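You operate a simulated robot arm through the tools that you are given. There is no shell and no other tool. Be economical: measure what you need, move in short steps, check, and stop when the job is done.

Carry out the task below with a simulated robot arm. There is one attempt and no reset: what you move stays moved.

JOB
Charge the flat static meter till FULL lights, dock switch off, then check the sample bag with it.
Fine: stand the meter back in its dock. Set down upright: static meter. Where these are worked on the way, their far stop is far enough and under half their travel is too little: dock switch.

The check looks at the end state, three seconds after you hand in, the way a careful person would. Anything else that was tipped, shoved, dropped, spilled or broken makes it a failure.

ROBOT AND FRAMES
A 7-joint arm with a two-finger parallel gripper on a trunk, on a base that drives. Base frame: it is fixed to the floor where the robot stands at the start and does not move with it; the origin is under the middle of the robot, x ahead of it, y to its left, z up; the surface under the hand at the start is at about z = 90. Lengths are in cm, angles in rad, forces in N, time in s.
With the tool pointing down near the work surface it reaches from about 26 to 60 cm from the robot's upright axis, wherever it stands. Its first joint turns from -2.897 to 2.897 rad. Places, roughly: dock switch [50, -20, 90]. Payload 3.4 kg.
The tool frame sits at the grasp point between the pads (the TCP): z along the fingers, y along the line on which they close. The tips reach 3 cm beyond it. The gripper opens to 9.4 cm. The fingers are 2.8 cm wide and 1 cm thick; the gripper's body (5 by 9.6 cm) begins 5.5 cm behind the TCP.
Orientation is told as [roll, pitch, yaw] about the base's x, y, z axes, in that order, counted from this pose: with the fingers straight down and closing along the base's y, the tool's x points along the base's -x, its y along +y and its z along -z.

CONTROLS
- The arm moves only by the tool jog_arm. Its argument "deltas" is a list of rows, each a list of 7 numbers: the closure, from 0 (fully open) to 1 (shut), then the shift along the tool's x, y, z in units of 20 mm (1.0 is 20 mm), then the turn, a rotation vector about the tool's x, y, z in units of 6 degrees (1.0 is 6 degrees). In form: [[fingers, x, y, z, ax, ay, az], ...]. A call has 1 to 20 rows; each row shifts and turns the commanded pose from where the row before left it, along the tool's axes as they then stand. A call with a number of a shift or a turn outside -1 to 1 is refused whole. Each row takes 0.2 s and may step no farther than 5 cm and 0.15 rad from the row before; otherwise, or with a gripper value out of range, the whole call is refused. Where a pose cannot be reached the arm comes as near as it can. A force on the tool above 40 N (or 10 N above the force at the start of the call, whichever is more), or a blocked arm, ends the call early, and 0.2 s more pass. Each finger travels about 7.2 cm/s and halts on what it meets, pressing with about 44 N; the grip force reading is that of the motor and also rises with nothing between the fingers. The clock runs only during rows and for 0.2 s after the last one: add rows that do not move to give the fingers time. It gives the time, the measured TCP pose, the force on the tool (base axes), the opening and the grip force at its end, in the units of the frame above (readings bear some noise), with the torque about the TCP (base axes, N m) and any sound that the robot's microphone picked up.
- Cameras (640 x 400 px; columns grow to the right, rows downward): "scene" is now at [1.16, 11.74, 165.89]; the picture's right is [-0.45, -0.89, 0.00], its down [-0.64, 0.32, -0.70] and it looks along [0.63, -0.32, -0.71] (base axes); focal length 285 px, centre (320, 200). "wrist" rides on the gripper at [7.6, 1.4, -10.2] in the tool frame; the picture's right is [-0.18, 0.98, 0.00], its down [-0.75, -0.14, -0.64] and it looks along [-0.63, -0.12, 0.77] (tool axes); focal length 243 px, centre (320, 200). There is no depth. A picture from a camera that has moved, and an enlarged one, comes with that camera's place and axes in the base frame and with its lens.
- grab_frame(camera): a new picture of that camera. The clock stands still meanwhile.
- lift_body(by): slides the trunk up (or, below 0, down) by that many cm; the arm and the scene camera ride with it, the base frame stays. It gives what a move gives, with no picture.
- drive_base(legs): drives the robot by 1 to 6 legs, each [ahead, left, turn to the left] in cm, cm and rad, along the robot's own axes; the way and the turn of a leg run together, so that a leg with both is an arc; at most 150 cm and 3.142 rad a leg. The arm and the cameras ride along, it lands a little off, and it stops where it bumps. It gives what a move gives.
- head_to(pan, tilt): turns the head with the scene camera to pan (to the left, within 2.705 rad either way) and tilt (down, from -0.506 to 1.204), counted from straight ahead of the robot. It gives what a move gives.
- zoom(camera, box): a new picture of the part [left, top, right, bottom] of that camera's present view, enlarged. The clock stands still meanwhile.
- job_done(): hands the job in; it is judged then, once.

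Work in short steps. Places have to be worked out from the pictures, the camera data and where the tool is seen: move nearer, look again, correct. Check each grasp and each placing, and mend what went wrong. You have 120 turns and 78 pictures in all, those below and enlarged ones among them. Open the gripper and draw the arm clear of the work before you hand the job in, unless the task says otherwise; then end with one line.

The tools are called after "Emit:" as name(argument=value, ...) on one line, values as JSON. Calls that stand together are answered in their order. jog_arm: Moves the arm, as the interface text tells. Its arguments: {"type":"object","properties":{"deltas":{"type":"array","items":{"type":"array","items":{"type":"number"}}}},"required":["deltas"]} The other tools are called the same way: lift_body (by) slides the trunk up or down; drive_base (legs) drives the base; head_to (pan, tilt) turns the head that bears the scene camera; grab_frame (camera) takes a picture; zoom (camera, box) takes an enlarged picture of a part of a camera's view; job_done () hands the job in.

At the start:

```text
time: 0.0
eef_pos: [37.03, -8.79, 128.11]
ee_rot: [0.001, 0.001, 0.0]
wrist_force: [0.3, 0.3, -0.2]
torque: [0.01, 0.01, -0.01]
finger_gap: 9.38
gripper_force: 0.1
trunk travel left (down, up): [-32.5, 6.1]
robot x, y, heading: [-0.19, 0.0, -0.001]
head pan, tilt: [-0.468, 0.792]
```

scene: 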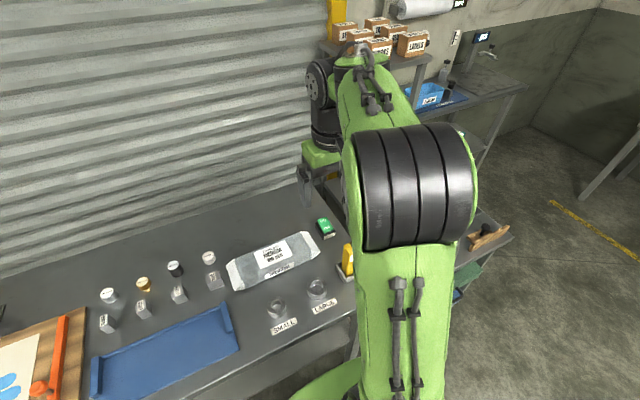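
wrist: 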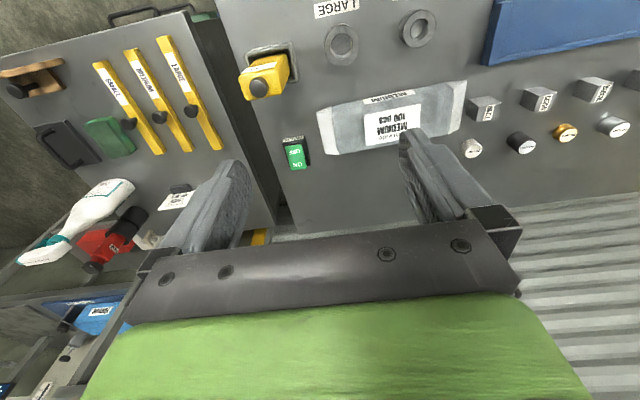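

The wrist view shows a yellow device in a dock and a green rocker switch near it. I'll zoom in on both.

Emit:
zoom(camera="wrist", box=[220, 20, 380, 180])

Emit:
zoom(camera="wrist", box=[0, 20, 240, 330])

Emit:
zoom(camera="scene", box=[220, 200, 400, 340])

```text
2.50 times, centred on (300, 100) of wrist
camera zoom: at [29.32, -7.3, 138.6], right [0.18, 0.98, 0.0], down [0.75, -0.14, 0.64], along [0.63, -0.12, -0.77], focal length 606 px, centre (370, 450)
```

zoom: 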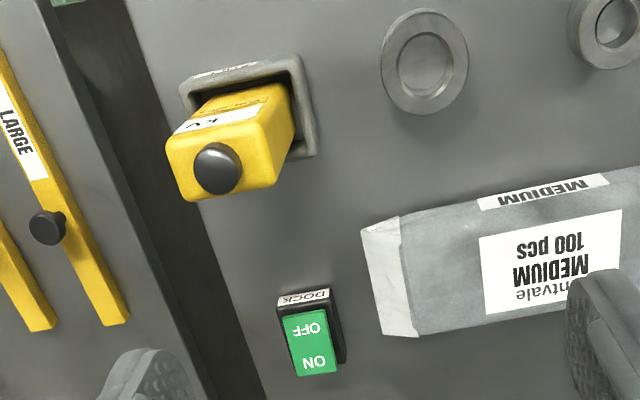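

```text
1.29 times, centred on (120, 175) of wrist
camera zoom: at [29.32, -7.3, 138.6], right [0.18, 0.98, 0.0], down [0.75, -0.14, 0.64], along [0.63, -0.12, -0.77], focal length 313 px, centre (578, 232)
```

zoom: 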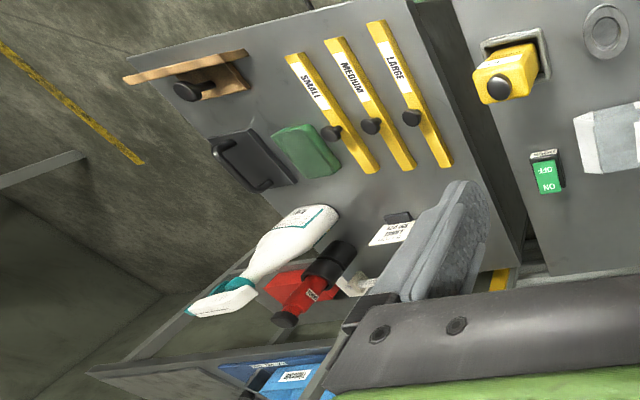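

```text
2.86 times, centred on (310, 270) of scene
camera zoom: at [1.16, 11.74, 165.89], right [-0.45, -0.89, 0.0], down [-0.64, 0.32, -0.7], along [0.63, -0.32, -0.71], focal length 813 px, centre (349, 0)
```

zoom: 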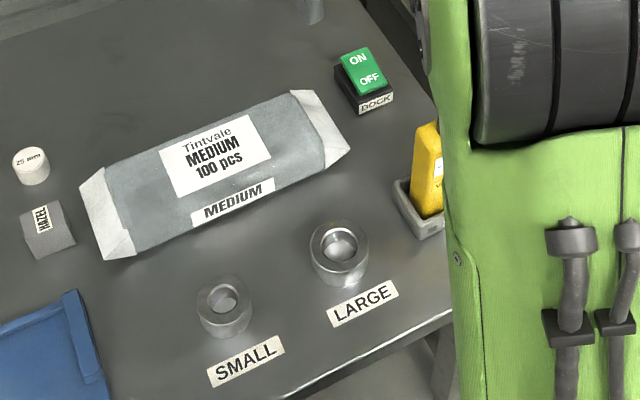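

The yellow meter (kV) stands in its dock near (37,-17.5), and the rocker switch is near (54,-17). I'll move the hand back and lower so the wrist camera can see the meter's face.

Emit:
jog_arm(deltas=[[0, 0.7, -0.7, 0.7, 0, 0, 0], [0, 0.7, -0.7, 0.7, 0, 0, 0], [0, 0.7, -0.7, 0.7, 0, 0, 0], [0, 0.7, -0.7, 0.7, 0, 0, 0], [0, 0.7, -0.7, 0.7, 0, 0, 0], [0, 0.7, -0.6, 0.7, 0, 0, 0], [0, 0, 0, 0.7, 0, 0, 0]])

Emit:
grab_frame(camera="wrist")

Emit:
grab_frame(camera="scene")

```text
time: 1.6
eef_pos: [28.6, -17.04, 118.23]
ee_rot: [0.001, 0.001, 0.001]
wrist_force: [1.0, -0.5, -0.4]
torque: [0.01, 0.04, 0.01]
finger_gap: 9.41
gripper_force: 0.0
trunk travel left (down, up): [-32.5, 6.1]
robot x, y, heading: [-0.07, -0.14, 0.001]
head pan, tilt: [-0.468, 0.792]
```

```text
72 pictures are left
camera wrist: at [20.95, -15.57, 128.77], right [0.18, 0.98, 0.0], down [0.75, -0.14, 0.64], along [0.63, -0.12, -0.77], focal length 243 px, centre (320, 200)
```

wrist: 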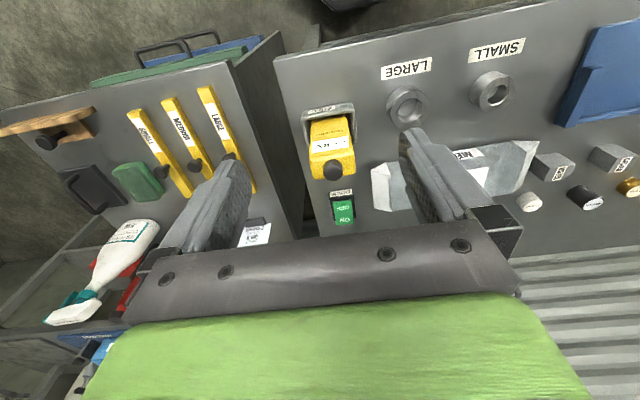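

```text
71 pictures are left
camera scene: at [1.24, 11.75, 165.89], right [-0.45, -0.89, 0.0], down [-0.64, 0.32, -0.7], along [0.63, -0.32, -0.71], focal length 285 px, centre (320, 200)
```

scene: 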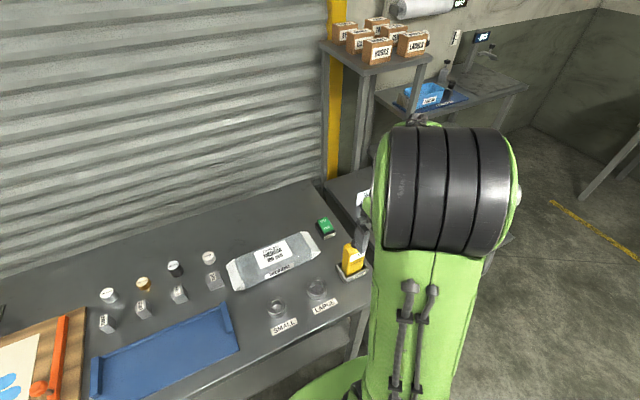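

Both views now show the meter. I'll zoom into each, and into the bag.

Emit:
zoom(camera="wrist", box=[280, 90, 400, 240])

Emit:
zoom(camera="scene", box=[300, 205, 390, 295])

```text
2.67 times, centred on (340, 165) of wrist
camera zoom: at [20.95, -15.57, 128.77], right [0.18, 0.98, 0.0], down [0.75, -0.14, 0.64], along [0.63, -0.12, -0.77], focal length 647 px, centre (267, 293)
```

zoom: 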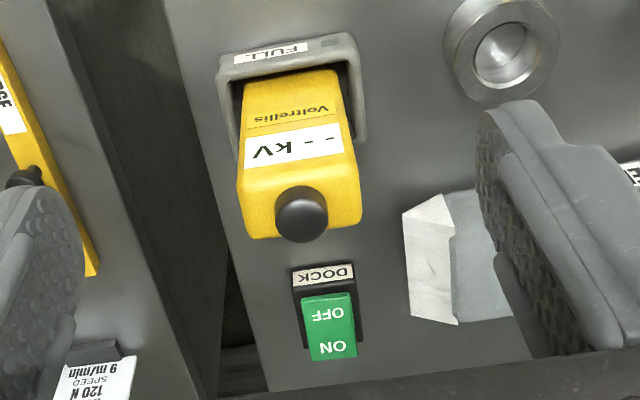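

```text
4.44 times, centred on (345, 250) of scene
camera zoom: at [1.24, 11.75, 165.89], right [-0.45, -0.89, 0.0], down [-0.64, 0.32, -0.7], along [0.63, -0.32, -0.71], focal length 1265 px, centre (209, -22)
```

zoom: 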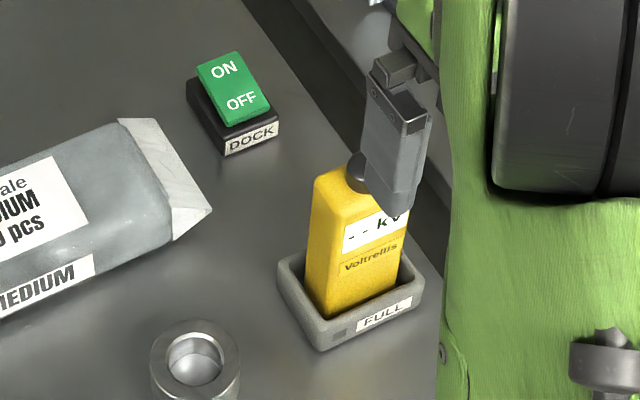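

The FULL lamp is on the dock's front and is dark now. The rocker's ON end looks raised, so it is off. I'll look around for the sample bag.

Emit:
head_to(pan=0.5, tilt=0.7)

Emit:
grab_frame(camera="scene")

Emit:
head_to(pan=-1.2, tilt=0.6)

Emit:
grab_frame(camera="scene")

```text
time: 2.8
eef_pos: [28.54, -16.96, 118.47]
ee_rot: [0.0, 0.001, -0.001]
wrist_force: [0.4, 0.7, 0.6]
torque: [-0.01, 0.03, -0.01]
finger_gap: 9.41
gripper_force: 0.0
trunk travel left (down, up): [-32.5, 6.1]
robot x, y, heading: [-0.09, -0.35, -0.003]
head pan, tilt: [0.499, 0.7]
```

```text
68 pictures are left
camera scene: at [1.39, 19.45, 166.66], right [0.48, -0.88, 0.0], down [-0.57, -0.31, -0.76], along [0.67, 0.37, -0.64], focal length 285 px, centre (320, 200)
```

scene: 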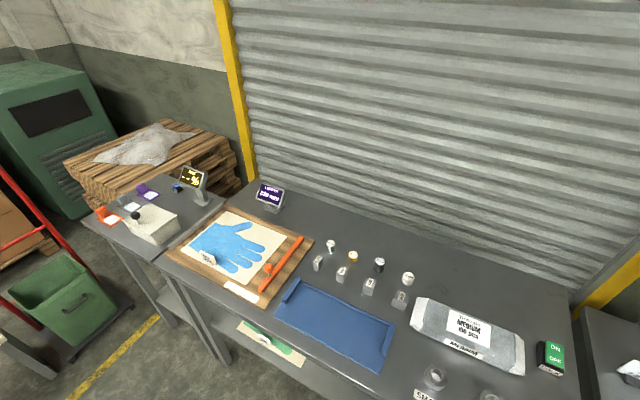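

```text
time: 4.6
eef_pos: [28.48, -17.13, 118.44]
ee_rot: [-0.001, 0.0, -0.001]
wrist_force: [-0.1, 0.3, 0.1]
torque: [0.02, -0.02, 0.01]
finger_gap: 9.4
gripper_force: 0.0
trunk travel left (down, up): [-32.5, 6.1]
robot x, y, heading: [0.28, -0.03, 0.002]
head pan, tilt: [-1.201, 0.6]
```

```text
67 pictures are left
camera scene: at [-2.87, 7.15, 167.53], right [-0.93, -0.36, 0.0], down [-0.2, 0.53, -0.83], along [0.3, -0.77, -0.56], focal length 285 px, centre (320, 200)
```

scene: 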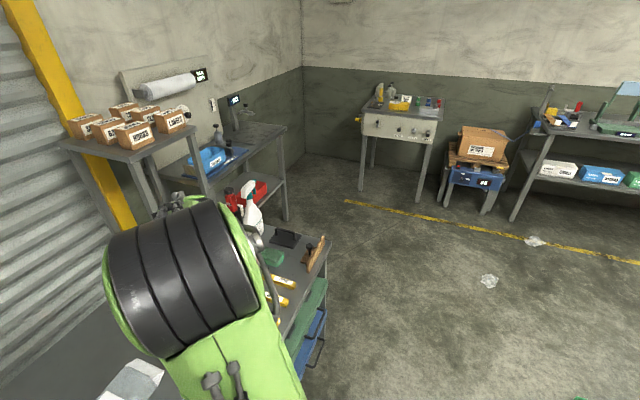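

The grey MEDIUM bag is a candidate. I'll read the signs and check the other tables for another sample bag.

Emit:
zoom(camera="scene", box=[340, 70, 640, 220])

Emit:
zoom(camera="scene", box=[60, 60, 320, 220])

Emit:
head_to(pan=0.3, tilt=0.75)

Emit:
zoom(camera="scene", box=[60, 130, 400, 340])

Emit:
zoom(camera="scene", box=[280, 180, 580, 380])

```text
2.13 times, centred on (490, 145) of scene
camera zoom: at [-2.87, 7.15, 167.53], right [-0.93, -0.36, 0.0], down [-0.2, 0.53, -0.83], along [0.3, -0.77, -0.56], focal length 607 px, centre (-43, 317)
```

zoom: 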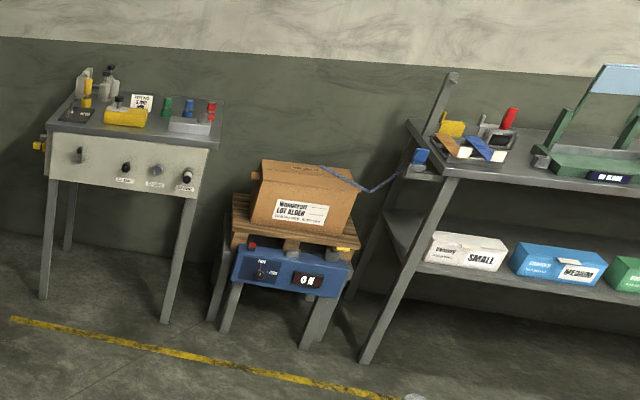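

```text
2.46 times, centred on (190, 140) of scene
camera zoom: at [-2.87, 7.15, 167.53], right [-0.93, -0.36, 0.0], down [-0.2, 0.53, -0.83], along [0.3, -0.77, -0.56], focal length 701 px, centre (640, 348)
```

zoom: 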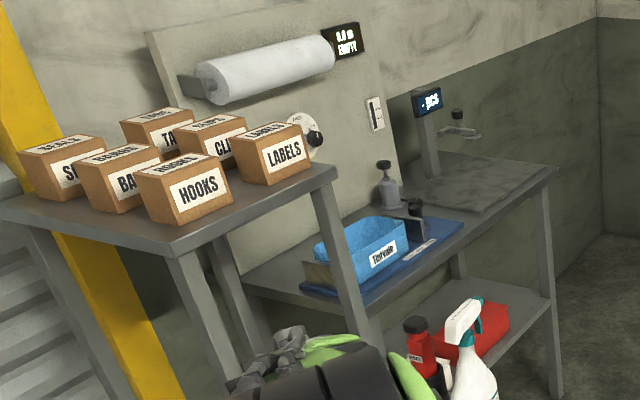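

```text
time: 6.2
eef_pos: [28.48, -17.05, 118.37]
ee_rot: [0.0, 0.001, 0.0]
wrist_force: [0.3, -0.2, -0.1]
torque: [-0.01, -0.02, 0.01]
finger_gap: 9.4
gripper_force: 0.0
trunk travel left (down, up): [-32.5, 6.1]
robot x, y, heading: [0.13, -0.03, 0.003]
head pan, tilt: [0.3, 0.75]
```

```text
1.88 times, centred on (230, 235) of scene
camera zoom: at [1.85, 17.84, 166.24], right [0.3, -0.96, 0.0], down [-0.65, -0.2, -0.73], along [0.7, 0.22, -0.68], focal length 536 px, centre (489, 134)
```

zoom: 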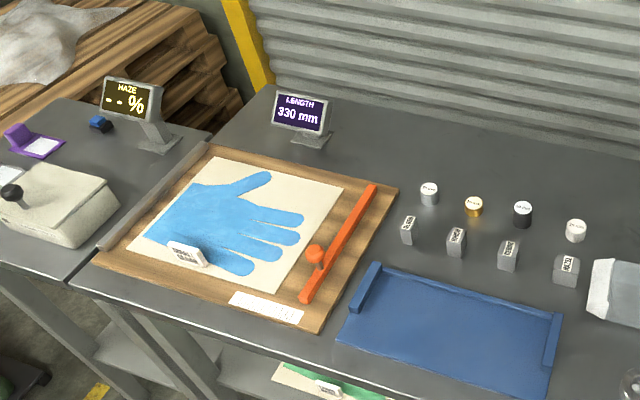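

```text
2.00 times, centred on (430, 280) of scene
camera zoom: at [1.85, 17.84, 166.24], right [0.3, -0.96, 0.0], down [-0.65, -0.2, -0.73], along [0.7, 0.22, -0.68], focal length 569 px, centre (100, 40)
```

zoom: 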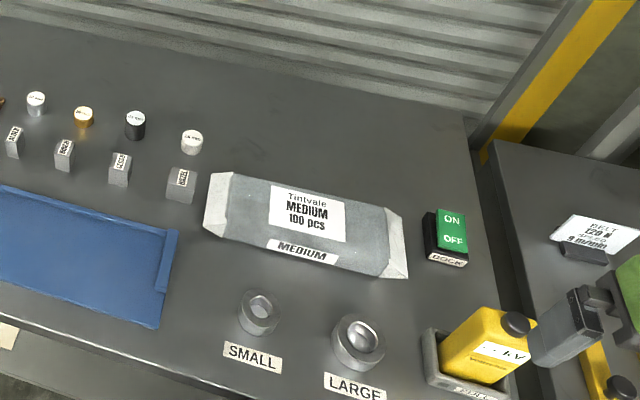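

The only bag is the grey MEDIUM glove bag on the bench. I judge the ON end of the rocker to be near (56.8,-17.3) with its top at about 93. I'll close the fingers, move above it at height, then lower part way.

Emit:
jog_arm(deltas=[[1, -0.95, 0, 0, 0, 0, 0], [1, -0.95, 0, 0, 0, 0, 0], [1, -0.95, 0, 0, 0, 0, 0], [1, -0.95, 0, 0, 0, 0, 0], [1, -0.95, 0, 0, 0, 0, 0], [1, -0.95, 0, 0, 0, 0, 0], [1, -0.95, 0, 0, 0, 0, 0], [1, -0.95, 0, 0, 0, 0, 0], [1, -0.95, 0, 0, 0, 0, 0], [1, -0.95, 0, 0, 0, 0, 0], [1, -0.95, 0, 0, 0, 0, 0], [1, -0.95, 0, 0, 0, 0, 0], [1, -0.95, 0, 0.8, 0, 0, 0], [1, -0.95, 0, 0.9, 0, 0, 0], [1, -0.95, 0, 0.9, 0, 0, 0], [1, 0, 0, 0.9, 0, 0, 0], [1, 0, 0, 0.9, 0, 0, 0], [1, 0, 0, 0.9, 0, 0, 0], [1, 0, 0, 0.9, 0, 0, 0]])

Emit:
grab_frame(camera="wrist")

Emit:
head_to(pan=-0.2, tilt=0.75)

Emit:
grab_frame(camera="scene")

```text
time: 10.2
eef_pos: [55.93, -16.55, 105.58]
ee_rot: [0.0, 0.001, -0.001]
wrist_force: [0.9, 1.1, -0.4]
torque: [0.02, 0.02, 0.01]
finger_gap: 0.0
gripper_force: 33.0
out of reach, approached as far as the arm can: row 15
trunk travel left (down, up): [-32.5, 6.1]
robot x, y, heading: [-0.17, 0.13, 0.003]
head pan, tilt: [0.3, 0.75]
```

```text
62 pictures are left
camera wrist: at [48.3, -15.17, 116.04], right [0.18, 0.98, 0.0], down [0.75, -0.14, 0.64], along [0.63, -0.12, -0.77], focal length 243 px, centre (320, 200)
```

wrist: 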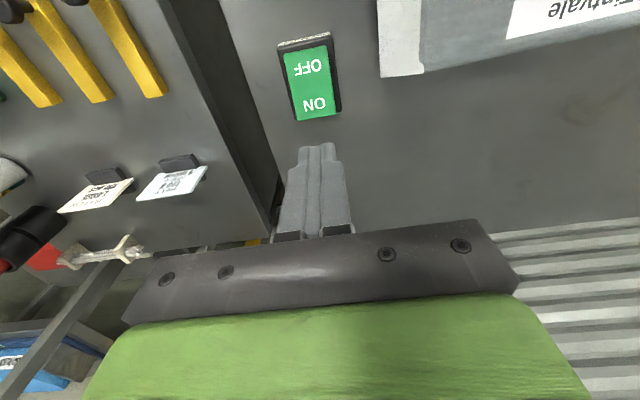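

```text
time: 11.1
eef_pos: [55.89, -16.72, 105.6]
ee_rot: [-0.001, 0.001, 0.0]
wrist_force: [-0.1, 0.4, 0.2]
torque: [0.01, 0.03, 0.01]
finger_gap: 0.02
gripper_force: 33.0
trunk travel left (down, up): [-32.5, 6.1]
robot x, y, heading: [0.02, 0.09, -0.003]
head pan, tilt: [-0.201, 0.75]
```

```text
61 pictures are left
camera scene: at [2.07, 13.75, 166.24], right [-0.2, -0.98, 0.0], down [-0.67, 0.14, -0.73], along [0.72, -0.15, -0.68], focal length 285 px, centre (320, 200)
```

scene: 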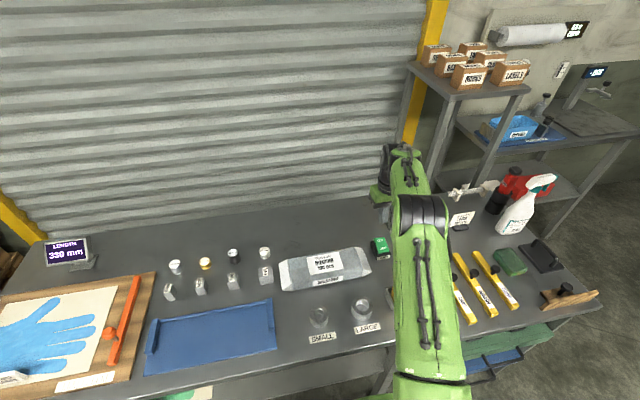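

The closed fingers are now at (55.9,-16.6), right over the ON half. The rocker spans about x 51.4–56.9, y ≈ -17. I'll lower gently until contact.

Emit:
jog_arm(deltas=[[1, -0.15, -0.15, 0.9, 0, 0, 0], [1, 0, 0, 0.9, 0, 0, 0], [1, 0, 0, 0.9, 0, 0, 0], [1, 0, 0, 0.7, 0, 0, 0], [1, 0, 0, 0.3, 0, 0, 0], [1, 0, 0, 0.2, 0, 0, 0], [1, 0, 0, 0.2, 0, 0, 0], [1, 0, 0, 0.2, 0, 0, 0]])

Emit:
zoom(camera="wrist", box=[240, 20, 400, 180])

```text
time: 12.9
eef_pos: [56.15, -16.96, 97.02]
ee_rot: [0.0, 0.001, -0.002]
wrist_force: [0.6, -0.4, 0.7]
torque: [-0.03, 0.02, 0.0]
finger_gap: 0.01
gripper_force: 32.8
trunk travel left (down, up): [-32.5, 6.1]
robot x, y, heading: [-0.51, 0.23, -0.004]
head pan, tilt: [-0.201, 0.75]
```

```text
2.50 times, centred on (320, 100) of wrist
camera zoom: at [48.51, -15.51, 107.48], right [0.18, 0.98, 0.0], down [0.75, -0.14, 0.64], along [0.63, -0.12, -0.77], focal length 606 px, centre (320, 450)
```

zoom: 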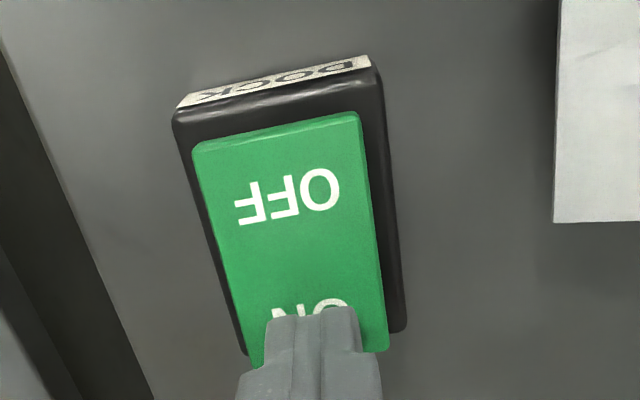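

The fingertips are over the ON end with no contact yet. I'll continue down in small steps.

Emit:
jog_arm(deltas=[[1, 0, 0, 0.15, 0, 0, 0], [1, 0, 0, 0.15, 0, 0, 0], [1, 0, 0, 0.15, 0, 0, 0], [1, 0, 0, 0.15, 0, 0, 0], [1, 0, 0, 0.15, 0, 0, 0], [1, 0, 0, 0.15, 0, 0, 0], [1, 0, 0, 0.15, 0, 0, 0], [1, 0, 0, 0.15, 0, 0, 0]])

Emit:
zoom(camera="wrist", box=[240, 20, 400, 180])

```text
time: 13.8
eef_pos: [56.4, -16.91, 96.74]
ee_rot: [-0.003, -0.013, 0.0]
wrist_force: [-3.2, 1.8, 14.5]
torque: [0.06, 0.29, 0.01]
finger_gap: 0.0
gripper_force: 32.8
trunk travel left (down, up): [-32.5, 6.1]
robot x, y, heading: [-0.11, 0.17, -0.004]
head pan, tilt: [-0.201, 0.75]
stopped in row 4: the force on the tool passed its limit at 44 N (the readings are from after the stop); the commanded pose is now the measured one
```

```text
2.50 times, centred on (320, 100) of wrist
camera zoom: at [48.64, -15.54, 107.06], right [0.18, 0.98, 0.0], down [0.74, -0.14, 0.65], along [0.64, -0.12, -0.76], focal length 606 px, centre (320, 450)
```

zoom: 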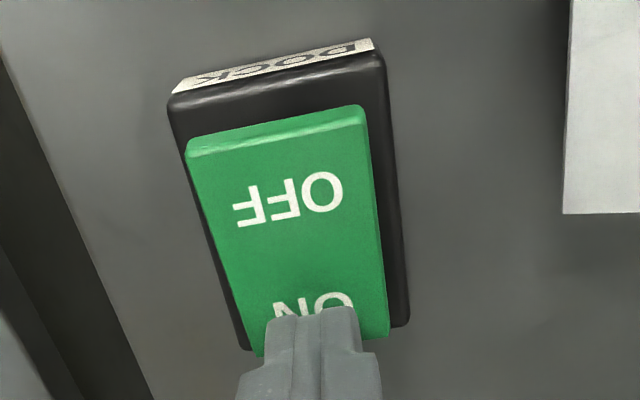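

The rocker has tilted and the OFF edge is raised. I'll lift off and look at it and at the dock.

Emit:
jog_arm(deltas=[[1, 0, 0, -0.9, 0, 0, 0], [1, 0, 0, -0.9, 0, 0, 0], [1, 0, 0, -0.9, 0, 0, 0], [1, 0, 0, -0.9, 0, 0, 0], [1, 0, 0, -0.9, 0, 0, 0], [1, 0, 0, -0.9, 0, 0, 0], [1, 0, 0, -0.9, 0, 0, 0], [1, 0, 0, -0.9, 0, 0, 0], [1, 0, 0, -0.9, 0, 0, 0], [1, 0, 0, -0.9, 0, 0, 0], [1, 0, 0, -0.9, 0, 0, 0]])

Emit:
zoom(camera="wrist", box=[220, 0, 420, 125])

Emit:
zoom(camera="scene", box=[330, 220, 430, 320])

```text
time: 16.2
eef_pos: [55.54, -17.06, 116.28]
ee_rot: [-0.004, -0.011, 0.001]
wrist_force: [1.0, 0.8, 0.2]
torque: [0.0, 0.03, 0.02]
finger_gap: 0.0
gripper_force: 32.8
out of reach, approached as far as the arm can: row 11
trunk travel left (down, up): [-32.5, 6.1]
robot x, y, heading: [0.05, -0.43, -0.004]
head pan, tilt: [-0.201, 0.75]
```

```text
3.20 times, centred on (320, 62) of wrist
camera zoom: at [47.75, -15.64, 126.61], right [0.18, 0.98, 0.0], down [0.75, -0.14, 0.65], along [0.64, -0.12, -0.76], focal length 776 px, centre (320, 640)
```

zoom: 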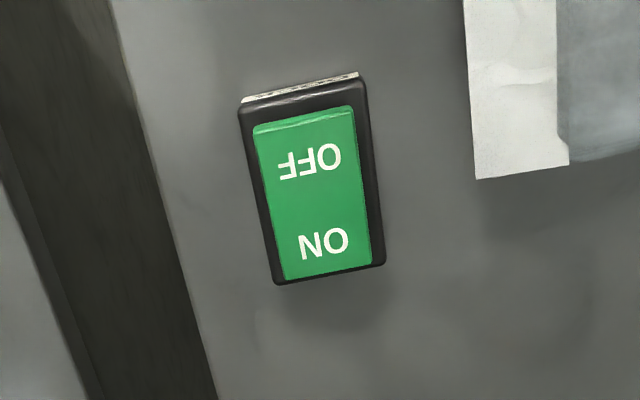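

```text
4.00 times, centred on (380, 270) of scene
camera zoom: at [1.94, 13.73, 166.25], right [-0.2, -0.98, 0.0], down [-0.67, 0.14, -0.73], along [0.72, -0.15, -0.68], focal length 1139 px, centre (80, -80)
```

zoom: 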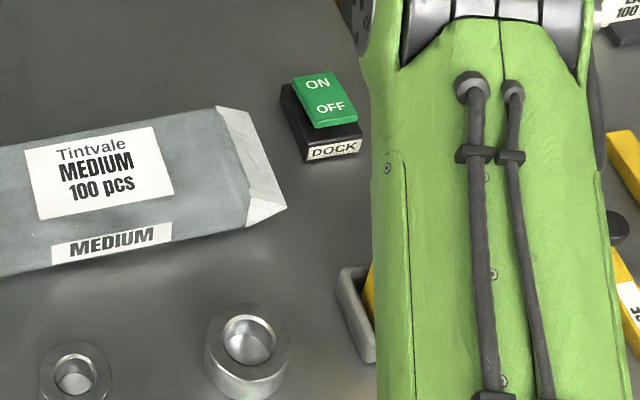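

The switch is now ON. I'll retract at height above the meter to watch the dock's FULL lamp.

Emit:
jog_arm(deltas=[[0, 0.95, 0, -0.1, 0, 0, 0], [0, 0.95, 0, -0.1, 0, 0, 0], [0, 0.95, 0, -0.1, 0, 0, 0], [0, 0.95, 0, 0, 0, 0, 0], [0, 0.95, 0, 0, 0, 0, 0], [0, 0.95, 0, 0, 0, 0, 0], [0, 0.95, 0, 0, 0, 0, 0], [0, 0.95, 0, 0, 0, 0, 0], [0, 0.95, 0, 0, 0, 0, 0], [0, 0.95, 0, 0, 0, 0, 0], [0, 0.95, 0, 0, 0, 0, 0], [0, 0.95, 0, 0, 0, 0, 0], [0, 0.95, 0, 0, 0, 0, 0], [0, 0.95, 0, 0, 0, 0, 0]])

Emit:
zoom(camera="wrist", box=[260, 70, 420, 230])

Emit:
zoom(camera="scene", box=[340, 220, 440, 350])

```text
time: 19.2
eef_pos: [28.9, -17.06, 116.52]
ee_rot: [-0.003, -0.013, 0.001]
wrist_force: [-0.1, 0.1, -0.1]
torque: [0.01, 0.0, 0.03]
finger_gap: 9.42
gripper_force: 0.0
trunk travel left (down, up): [-32.5, 6.1]
robot x, y, heading: [-0.16, -0.03, 0.001]
head pan, tilt: [-0.201, 0.75]
```

```text
2.50 times, centred on (340, 150) of wrist
camera zoom: at [21.15, -15.62, 126.82], right [0.18, 0.98, 0.0], down [0.75, -0.14, 0.65], along [0.64, -0.12, -0.76], focal length 606 px, centre (270, 325)
```

zoom: 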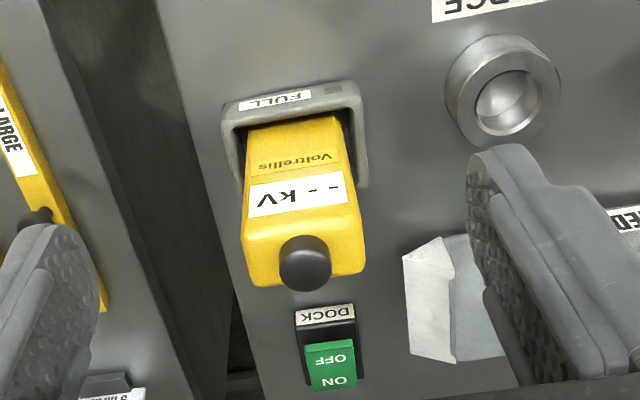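

```text
3.08 times, centred on (390, 285) of scene
camera zoom: at [1.96, 13.76, 166.24], right [-0.2, -0.98, 0.0], down [-0.67, 0.14, -0.73], along [0.72, -0.15, -0.68], focal length 876 px, centre (105, -62)
```

zoom: 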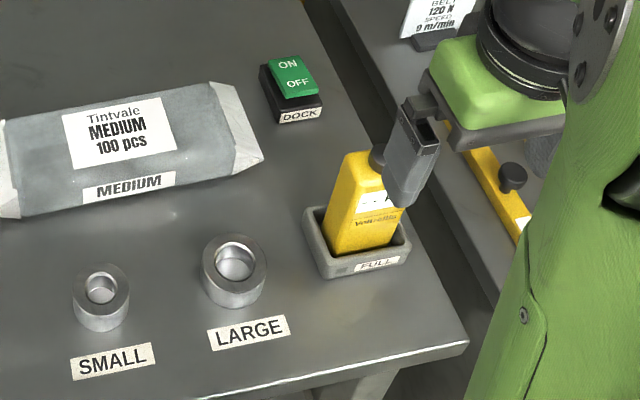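

FULL isn't lit yet. I'll wait some seconds to let it charge.

Emit:
jog_arm(deltas=[[0, 0, 0, 0, 0, 0, 0], [0, 0, 0, 0, 0, 0, 0], [0, 0, 0, 0, 0, 0, 0], [0, 0, 0, 0, 0, 0, 0], [0, 0, 0, 0, 0, 0, 0], [0, 0, 0, 0, 0, 0, 0], [0, 0, 0, 0, 0, 0, 0], [0, 0, 0, 0, 0, 0, 0], [0, 0, 0, 0, 0, 0, 0], [0, 0, 0, 0, 0, 0, 0], [0, 0, 0, 0, 0, 0, 0], [0, 0, 0, 0, 0, 0, 0], [0, 0, 0, 0, 0, 0, 0], [0, 0, 0, 0, 0, 0, 0], [0, 0, 0, 0, 0, 0, 0], [0, 0, 0, 0, 0, 0, 0], [0, 0, 0, 0, 0, 0, 0], [0, 0, 0, 0, 0, 0, 0], [0, 0, 0, 0, 0, 0, 0], [0, 0, 0, 0, 0, 0, 0]])

Emit:
jog_arm(deltas=[[0, 0, 0, 0, 0, 0, 0], [0, 0, 0, 0, 0, 0, 0], [0, 0, 0, 0, 0, 0, 0], [0, 0, 0, 0, 0, 0, 0], [0, 0, 0, 0, 0, 0, 0], [0, 0, 0, 0, 0, 0, 0], [0, 0, 0, 0, 0, 0, 0], [0, 0, 0, 0, 0, 0, 0], [0, 0, 0, 0, 0, 0, 0], [0, 0, 0, 0, 0, 0, 0], [0, 0, 0, 0, 0, 0, 0], [0, 0, 0, 0, 0, 0, 0], [0, 0, 0, 0, 0, 0, 0], [0, 0, 0, 0, 0, 0, 0], [0, 0, 0, 0, 0, 0, 0], [0, 0, 0, 0, 0, 0, 0], [0, 0, 0, 0, 0, 0, 0], [0, 0, 0, 0, 0, 0, 0], [0, 0, 0, 0, 0, 0, 0], [0, 0, 0, 0, 0, 0, 0]])

Emit:
zoom(camera="scene", box=[340, 220, 440, 350])

```text
time: 23.4
eef_pos: [28.91, -17.19, 116.51]
ee_rot: [-0.003, -0.012, 0.002]
wrist_force: [0.1, -0.6, -0.2]
torque: [0.01, -0.01, 0.0]
finger_gap: 9.4
gripper_force: 0.0
trunk travel left (down, up): [-32.5, 6.1]
robot x, y, heading: [0.19, 0.26, -0.001]
head pan, tilt: [-0.201, 0.75]
```

```text
time: 27.6
eef_pos: [28.98, -17.15, 116.5]
ee_rot: [-0.004, -0.01, 0.002]
wrist_force: [0.4, 0.1, 0.1]
torque: [0.01, -0.01, -0.01]
finger_gap: 9.42
gripper_force: 0.1
trunk travel left (down, up): [-32.5, 6.1]
robot x, y, heading: [0.09, -0.1, 0.001]
head pan, tilt: [-0.201, 0.75]
```

```text
3.08 times, centred on (390, 285) of scene
camera zoom: at [2.05, 13.74, 166.24], right [-0.2, -0.98, 0.0], down [-0.67, 0.14, -0.73], along [0.72, -0.15, -0.68], focal length 876 px, centre (105, -62)
```

zoom: 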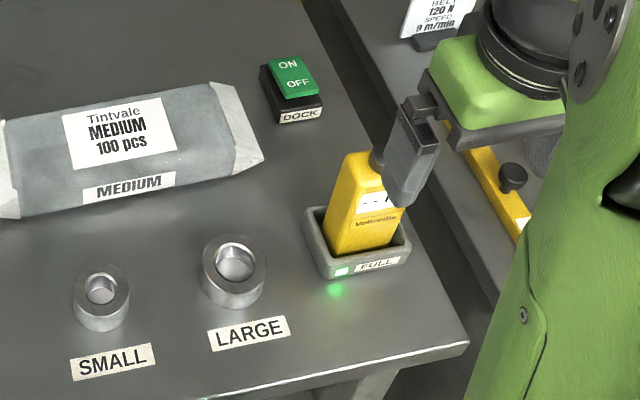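

FULL is lit green. Next I'll turn the dock switch off by pressing the OFF end at about (52.2,-17).

Emit:
jog_arm(deltas=[[1, -0.9, 0, 0, 0, 0, 0], [1, -0.9, 0, 0, 0, 0, 0], [1, -0.9, 0, 0, 0, 0, 0], [1, -0.9, 0, 0, 0, 0, 0], [1, -0.9, 0, 0, 0, 0, 0], [1, -0.9, 0, 0, 0, 0, 0], [1, -0.9, 0, 0, 0, 0, 0], [1, -0.9, 0, 0, 0, 0, 0], [1, -0.9, 0, 0, 0, 0, 0], [1, -0.9, 0, 0, 0, 0, 0], [1, -0.9, 0, 0, 0, 0, 0], [1, -0.9, 0, 0, 0, 0, 0], [1, -0.9, 0, 0, 0, 0, 0]])

Emit:
jog_arm(deltas=[[1, 0, 0, 0.9, 0, 0, 0], [1, 0, 0, 0.9, 0, 0, 0], [1, 0, 0, 0.9, 0, 0, 0], [1, 0, 0, 0.9, 0, 0, 0], [1, 0, 0, 0.9, 0, 0, 0], [1, 0, 0, 0.9, 0, 0, 0], [1, 0, 0, 0.9, 0, 0, 0], [1, 0, 0, 0.9, 0, 0, 0], [1, 0, 0, 0.9, 0, 0, 0], [1, 0, 0, 0.6, 0, 0, 0]])

Emit:
zoom(camera="wrist", box=[220, 40, 420, 200])

```text
time: 30.4
eef_pos: [52.5, -17.2, 116.67]
ee_rot: [-0.003, -0.012, 0.0]
wrist_force: [-0.7, -0.4, -0.8]
torque: [0.01, 0.01, -0.01]
finger_gap: 0.0
gripper_force: 32.8
trunk travel left (down, up): [-32.5, 6.1]
robot x, y, heading: [-0.08, 0.28, -0.001]
head pan, tilt: [-0.201, 0.75]
```

```text
time: 32.6
eef_pos: [52.48, -17.12, 99.31]
ee_rot: [-0.003, -0.01, 0.001]
wrist_force: [-0.4, -0.8, 0.8]
torque: [-0.01, 0.03, -0.01]
finger_gap: 0.01
gripper_force: 33.0
trunk travel left (down, up): [-32.5, 6.1]
robot x, y, heading: [-0.22, -0.24, 0.004]
head pan, tilt: [-0.201, 0.75]
```

```text
2.50 times, centred on (320, 120) of wrist
camera zoom: at [44.82, -15.72, 109.65], right [0.18, 0.98, 0.0], down [0.75, -0.14, 0.65], along [0.64, -0.12, -0.76], focal length 606 px, centre (320, 400)
```

zoom: 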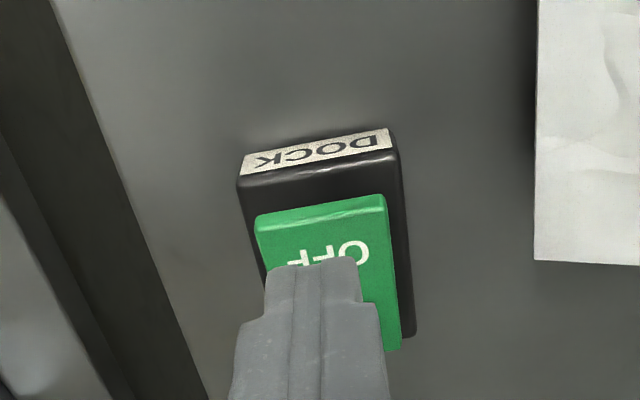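

The fingertips are over the OFF letters. I'll nudge 0.4 cm toward the robot and press.

Emit:
jog_arm(deltas=[[1, 0.2, 0, 0.3, 0, 0, 0], [1, 0, 0, 0.25, 0, 0, 0], [1, 0, 0, 0.2, 0, 0, 0], [1, 0, 0, 0.15, 0, 0, 0], [1, 0, 0, 0.15, 0, 0, 0], [1, 0, 0, 0.15, 0, 0, 0], [1, 0, 0, 0.15, 0, 0, 0], [1, 0, 0, 0.15, 0, 0, 0], [1, 0, 0, 0.15, 0, 0, 0], [1, 0, 0, 0.15, 0, 0, 0], [1, 0, 0, 0.15, 0, 0, 0]])

Emit:
jog_arm(deltas=[[1, 0, 0, -0.9, 0, 0, 0], [1, 0, 0, -0.9, 0, 0, 0], [1, 0, 0, -0.9, 0, 0, 0], [1, 0, 0, -0.9, 0, 0, 0], [1, 0, 0, -0.9, 0, 0, 0], [1, 0, 0, -0.9, 0, 0, 0], [1, 0, 0, -0.9, 0, 0, 0], [1, 0, 0, -0.9, 0, 0, 0], [1, 0, 0, -0.9, 0, 0, 0], [1, 0, 0, -0.9, 0, 0, 0]])

Emit:
zoom(camera="wrist", box=[220, 0, 420, 160])

Emit:
zoom(camera="scene", box=[330, 220, 430, 320])

```text
time: 34.7
eef_pos: [52.35, -17.2, 96.93]
ee_rot: [-0.008, -0.027, -0.001]
wrist_force: [-7.9, 2.7, 19.4]
torque: [0.12, 0.02, 0.06]
finger_gap: 0.0
gripper_force: 33.0
trunk travel left (down, up): [-32.5, 6.1]
robot x, y, heading: [0.16, 0.18, 0.001]
head pan, tilt: [-0.201, 0.75]
stopped in row 10: the force on the tool passed its limit at 44 N (the readings are from after the stop); the commanded pose is now the measured one
```

```text
time: 36.9
eef_pos: [52.0, -17.07, 114.35]
ee_rot: [-0.006, -0.021, -0.001]
wrist_force: [-0.1, 0.8, -0.3]
torque: [0.01, 0.01, 0.03]
finger_gap: 0.0
gripper_force: 32.7
trunk travel left (down, up): [-32.5, 6.1]
robot x, y, heading: [0.3, -0.0, -0.0]
head pan, tilt: [-0.201, 0.75]
```

```text
2.50 times, centred on (320, 80) of wrist
camera zoom: at [44.23, -15.63, 124.76], right [0.18, 0.98, 0.0], down [0.74, -0.14, 0.66], along [0.65, -0.12, -0.75], focal length 606 px, centre (320, 500)
```

zoom: 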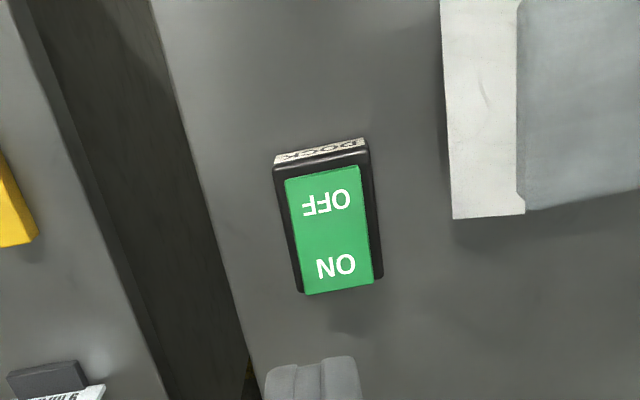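

```text
4.00 times, centred on (380, 270) of scene
camera zoom: at [2.02, 13.75, 166.24], right [-0.2, -0.98, 0.0], down [-0.67, 0.14, -0.73], along [0.72, -0.15, -0.68], focal length 1139 px, centre (80, -80)
```

zoom: 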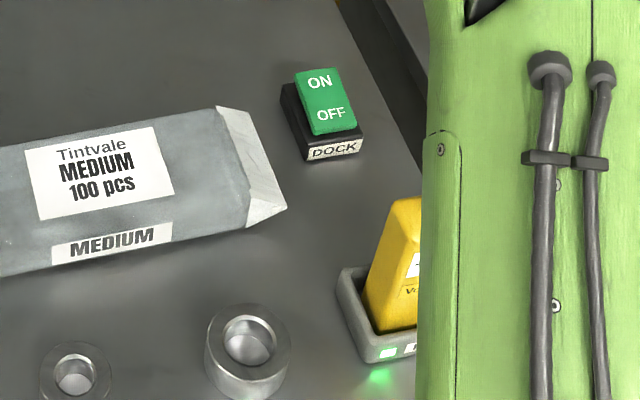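

The switch is off with the ON end raised, and FULL stays lit. The meter's top is about x 36.6–40.1, y -20.4 to -14.1, centre (38.3,-17.2), with the knob top at about 103. I'll open the fingers, move above it and level the tool.

Emit:
jog_arm(deltas=[[0, 0.85, 0, 0, 0, 0.2, 0], [0, 0.85, 0, 0, 0, 0, 0], [0, 0.85, 0, 0, 0, 0, 0], [0, 0.85, 0, 0, 0, 0, 0], [0, 0.85, 0, 0, 0, 0, 0], [0, 0.85, 0, 0, 0, 0, 0], [0, 0.85, 0, 0, 0, 0, 0], [0, 0.9, 0, 0, 0, 0, 0]])

Emit:
grab_frame(camera="wrist")

Emit:
grab_frame(camera="scene")

```text
time: 38.7
eef_pos: [38.31, -17.07, 114.49]
ee_rot: [-0.008, -0.002, 0.0]
wrist_force: [0.0, -0.2, 0.5]
torque: [0.01, 0.01, -0.01]
finger_gap: 9.4
gripper_force: 0.1
trunk travel left (down, up): [-32.5, 6.1]
robot x, y, heading: [0.2, 0.26, -0.002]
head pan, tilt: [-0.201, 0.75]
```

```text
50 pictures are left
camera wrist: at [30.65, -15.56, 124.91], right [0.18, 0.98, -0.01], down [0.75, -0.14, 0.64], along [0.63, -0.12, -0.77], focal length 243 px, centre (320, 200)
```

wrist: 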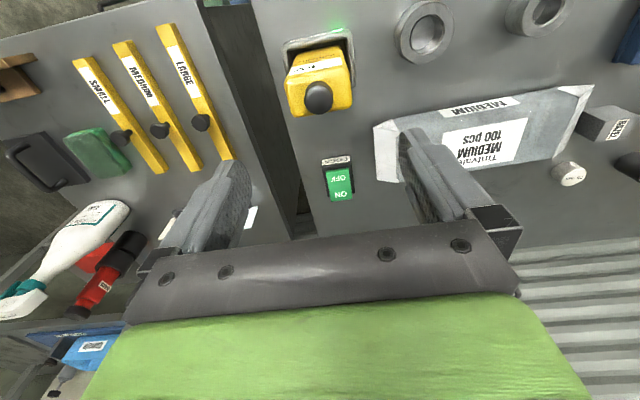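

```text
49 pictures are left
camera scene: at [1.96, 13.75, 166.24], right [-0.2, -0.98, 0.0], down [-0.67, 0.14, -0.73], along [0.72, -0.15, -0.68], focal length 285 px, centre (320, 200)
```

scene: 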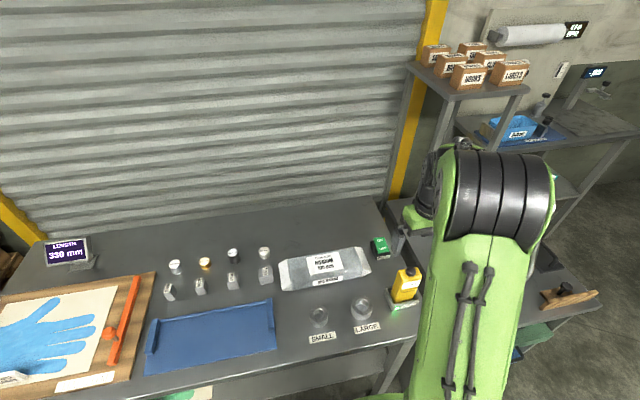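

The knob is at about (37.3,-17), so I'll shift 0.6 cm back, lower to TCP z ≈ 101 so the palm clears the knob, and look before closing.

Emit:
jog_arm(deltas=[[0, 0.3, 0, 0.9, 0, 0, 0], [0, 0, 0, 0.9, 0, 0, 0], [0, 0, 0, 0.9, 0, 0, 0], [0, 0, 0, 0.9, 0, 0, 0], [0, 0, 0, 0.9, 0, 0, 0], [0, 0, 0, 0.9, 0, 0, 0], [0, 0, 0, 0.9, 0, 0, 0], [0, 0, 0, 0.4, 0, 0, 0]])

Emit:
grab_frame(camera="wrist")

Emit:
zoom(camera="scene", box=[360, 240, 460, 330])

```text
time: 40.5
eef_pos: [37.89, -17.24, 101.15]
ee_rot: [-0.006, -0.001, 0.001]
wrist_force: [0.4, -0.2, 0.1]
torque: [0.02, 0.01, 0.01]
finger_gap: 9.42
gripper_force: 0.1
trunk travel left (down, up): [-32.5, 6.1]
robot x, y, heading: [0.02, -0.28, 0.003]
head pan, tilt: [-0.201, 0.75]
```

```text
48 pictures are left
camera wrist: at [30.13, -15.75, 111.48], right [0.18, 0.98, -0.01], down [0.75, -0.14, 0.64], along [0.63, -0.12, -0.77], focal length 243 px, centre (320, 200)
```

wrist: 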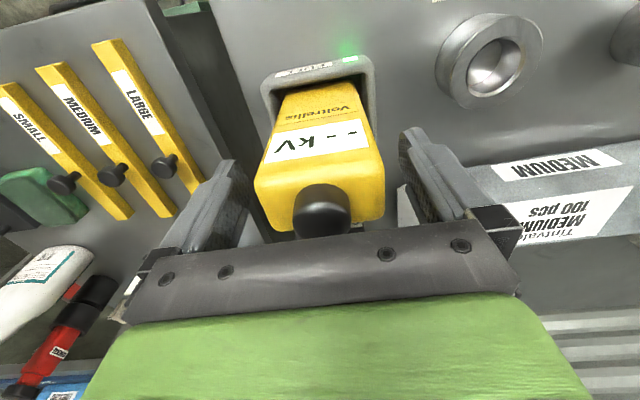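

```text
4.44 times, centred on (410, 285) of scene
camera zoom: at [2.06, 13.74, 166.24], right [-0.2, -0.98, 0.0], down [-0.67, 0.14, -0.73], along [0.72, -0.15, -0.68], focal length 1265 px, centre (-80, -178)
```

zoom: 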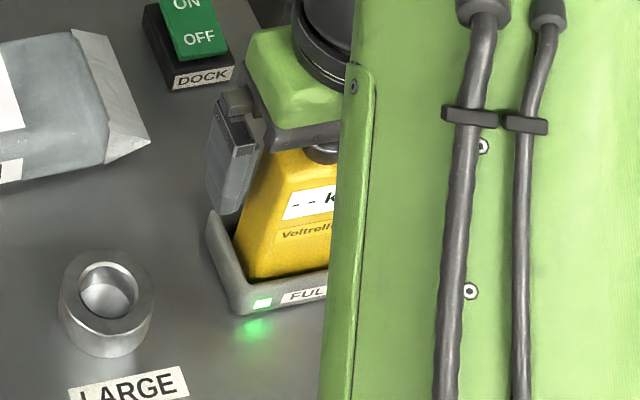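

The fingers straddle the meter evenly and nothing is touching. I'll close on the body.

Emit:
jog_arm(deltas=[[1, 0, 0, 0, 0, 0, 0], [1, 0, 0, 0, 0, 0, 0], [1, 0, 0, 0, 0, 0, 0], [1, 0, 0, 0, 0, 0, 0], [1, 0, 0, 0, 0, 0, 0]])

Emit:
grab_frame(camera="wrist")

```text
time: 41.7
eef_pos: [37.77, -17.34, 100.98]
ee_rot: [-0.005, 0.001, -0.001]
wrist_force: [-0.7, -0.2, 0.5]
torque: [-0.01, -0.04, -0.01]
finger_gap: 5.97
gripper_force: 43.7
trunk travel left (down, up): [-32.5, 6.1]
robot x, y, heading: [-0.18, -0.05, -0.002]
head pan, tilt: [-0.201, 0.75]
```

```text
46 pictures are left
camera wrist: at [30.14, -15.76, 111.49], right [0.18, 0.98, -0.01], down [0.75, -0.14, 0.64], along [0.63, -0.12, -0.77], focal length 243 px, centre (320, 200)
```

wrist: 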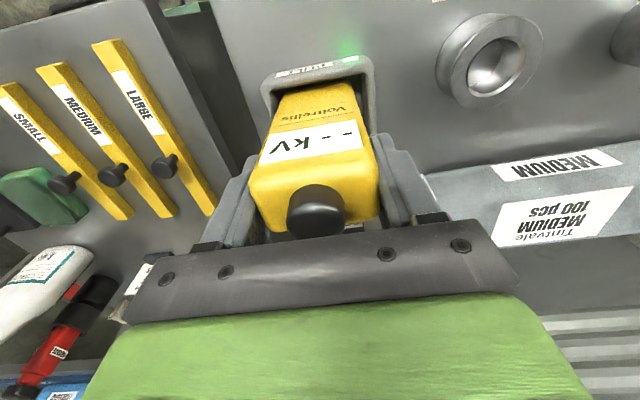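

Gripped at 5.97 cm wide; the docked pose is TCP (37.8,-17.3,101.0). I'll lift straight up.

Emit:
jog_arm(deltas=[[1, 0, 0, -0.4, 0, 0, 0], [1, 0, 0, -0.6, 0, 0, 0], [1, 0, 0, -0.8, 0, 0, 0], [1, 0, 0, -0.8, 0, 0, 0], [1, 0, 0, -0.8, 0, 0, 0], [1, 0, 0, -0.8, 0, 0, 0], [1, 0, 0, -0.8, 0, 0, 0], [1, 0, 0, -0.8, 0, 0, 0], [1, 0, 0, -0.8, 0, 0, 0], [1, 0, 0, 0, 0, 0, 0]])

Emit:
grab_frame(camera="wrist")

Emit:
zoom(camera="scene", box=[340, 200, 480, 320])

```text
time: 43.9
eef_pos: [37.75, -17.2, 114.14]
ee_rot: [-0.007, 0.0, -0.001]
wrist_force: [-0.1, -0.5, -1.5]
torque: [0.02, -0.02, 0.0]
finger_gap: 5.94
gripper_force: 43.6
trunk travel left (down, up): [-32.5, 6.1]
robot x, y, heading: [0.46, 0.18, 0.005]
head pan, tilt: [-0.201, 0.75]
```

```text
45 pictures are left
camera wrist: at [30.15, -15.69, 124.7], right [0.18, 0.98, -0.01], down [0.75, -0.14, 0.64], along [0.63, -0.12, -0.77], focal length 243 px, centre (320, 200)
```

wrist: 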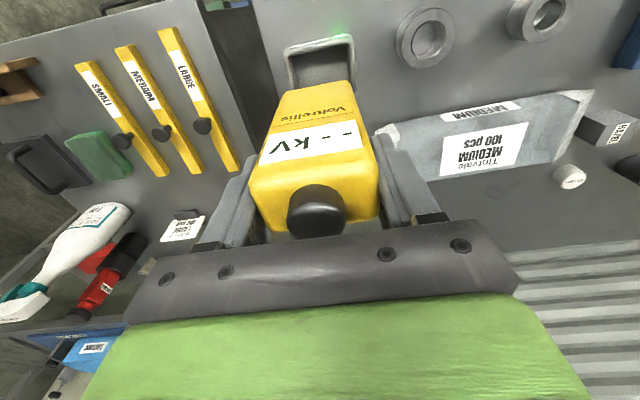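

```text
3.33 times, centred on (410, 260) of scene
camera zoom: at [2.1, 13.72, 166.24], right [-0.2, -0.98, 0.0], down [-0.67, 0.14, -0.73], along [0.72, -0.15, -0.68], focal length 949 px, centre (20, 0)
```

zoom: 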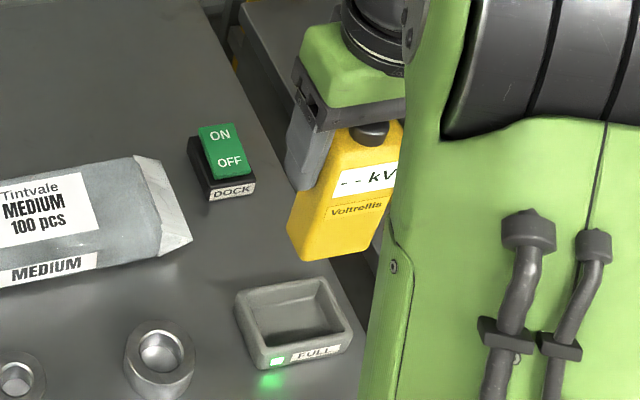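

The meter is out and upright, and its base is about 10 cm below the TCP. The bag centre is near (50,2), so I'll carry the meter over it, keeping high.

Emit:
jog_arm(deltas=[[1, -0.6, 0.9, 0, 0, 0, 0], [1, -0.6, 0.9, 0, 0, 0, 0], [1, -0.6, 0.9, 0, 0, 0, 0], [1, -0.6, 0.9, 0, 0, 0, 0], [1, -0.6, 0.9, 0, 0, 0, 0], [1, -0.6, 0.9, 0, 0, 0, 0], [1, -0.6, 0.9, 0, 0, 0, 0], [1, -0.6, 0.9, 0, 0, 0, 0], [1, -0.6, 0.9, 0, 0, 0, 0], [1, -0.6, 0.9, 0, 0, 0, 0]])

Emit:
grab_frame(camera="wrist")

Emit:
grab_frame(camera="scene")

```text
time: 46.1
eef_pos: [49.81, 0.83, 114.02]
ee_rot: [-0.01, 0.003, -0.001]
wrist_force: [0.3, 0.3, -1.4]
torque: [-0.02, -0.01, 0.03]
finger_gap: 5.94
gripper_force: 44.6
trunk travel left (down, up): [-32.5, 6.1]
robot x, y, heading: [-0.26, 0.36, -0.0]
head pan, tilt: [-0.201, 0.75]
```

```text
43 pictures are left
camera wrist: at [42.16, 2.48, 124.54], right [0.19, 0.98, -0.01], down [0.75, -0.14, 0.64], along [0.63, -0.12, -0.77], focal length 243 px, centre (320, 200)
```

wrist: 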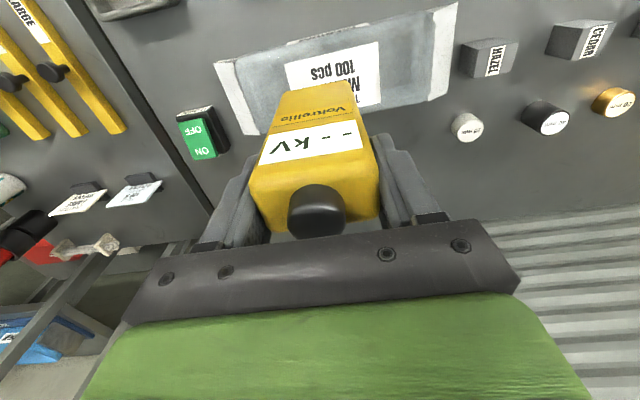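

```text
42 pictures are left
camera scene: at [2.15, 13.83, 166.23], right [-0.2, -0.98, 0.0], down [-0.67, 0.14, -0.73], along [0.72, -0.15, -0.68], focal length 285 px, centre (320, 200)
```

scene: 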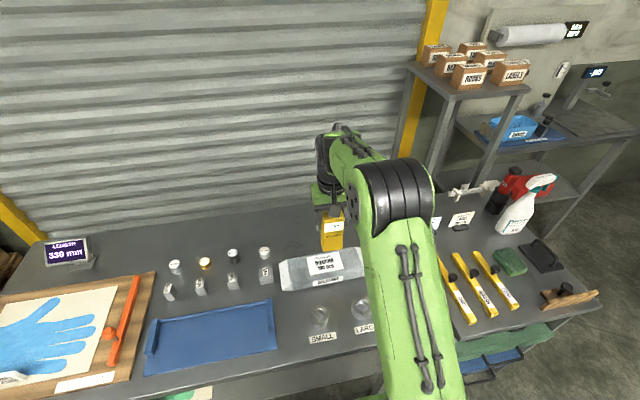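

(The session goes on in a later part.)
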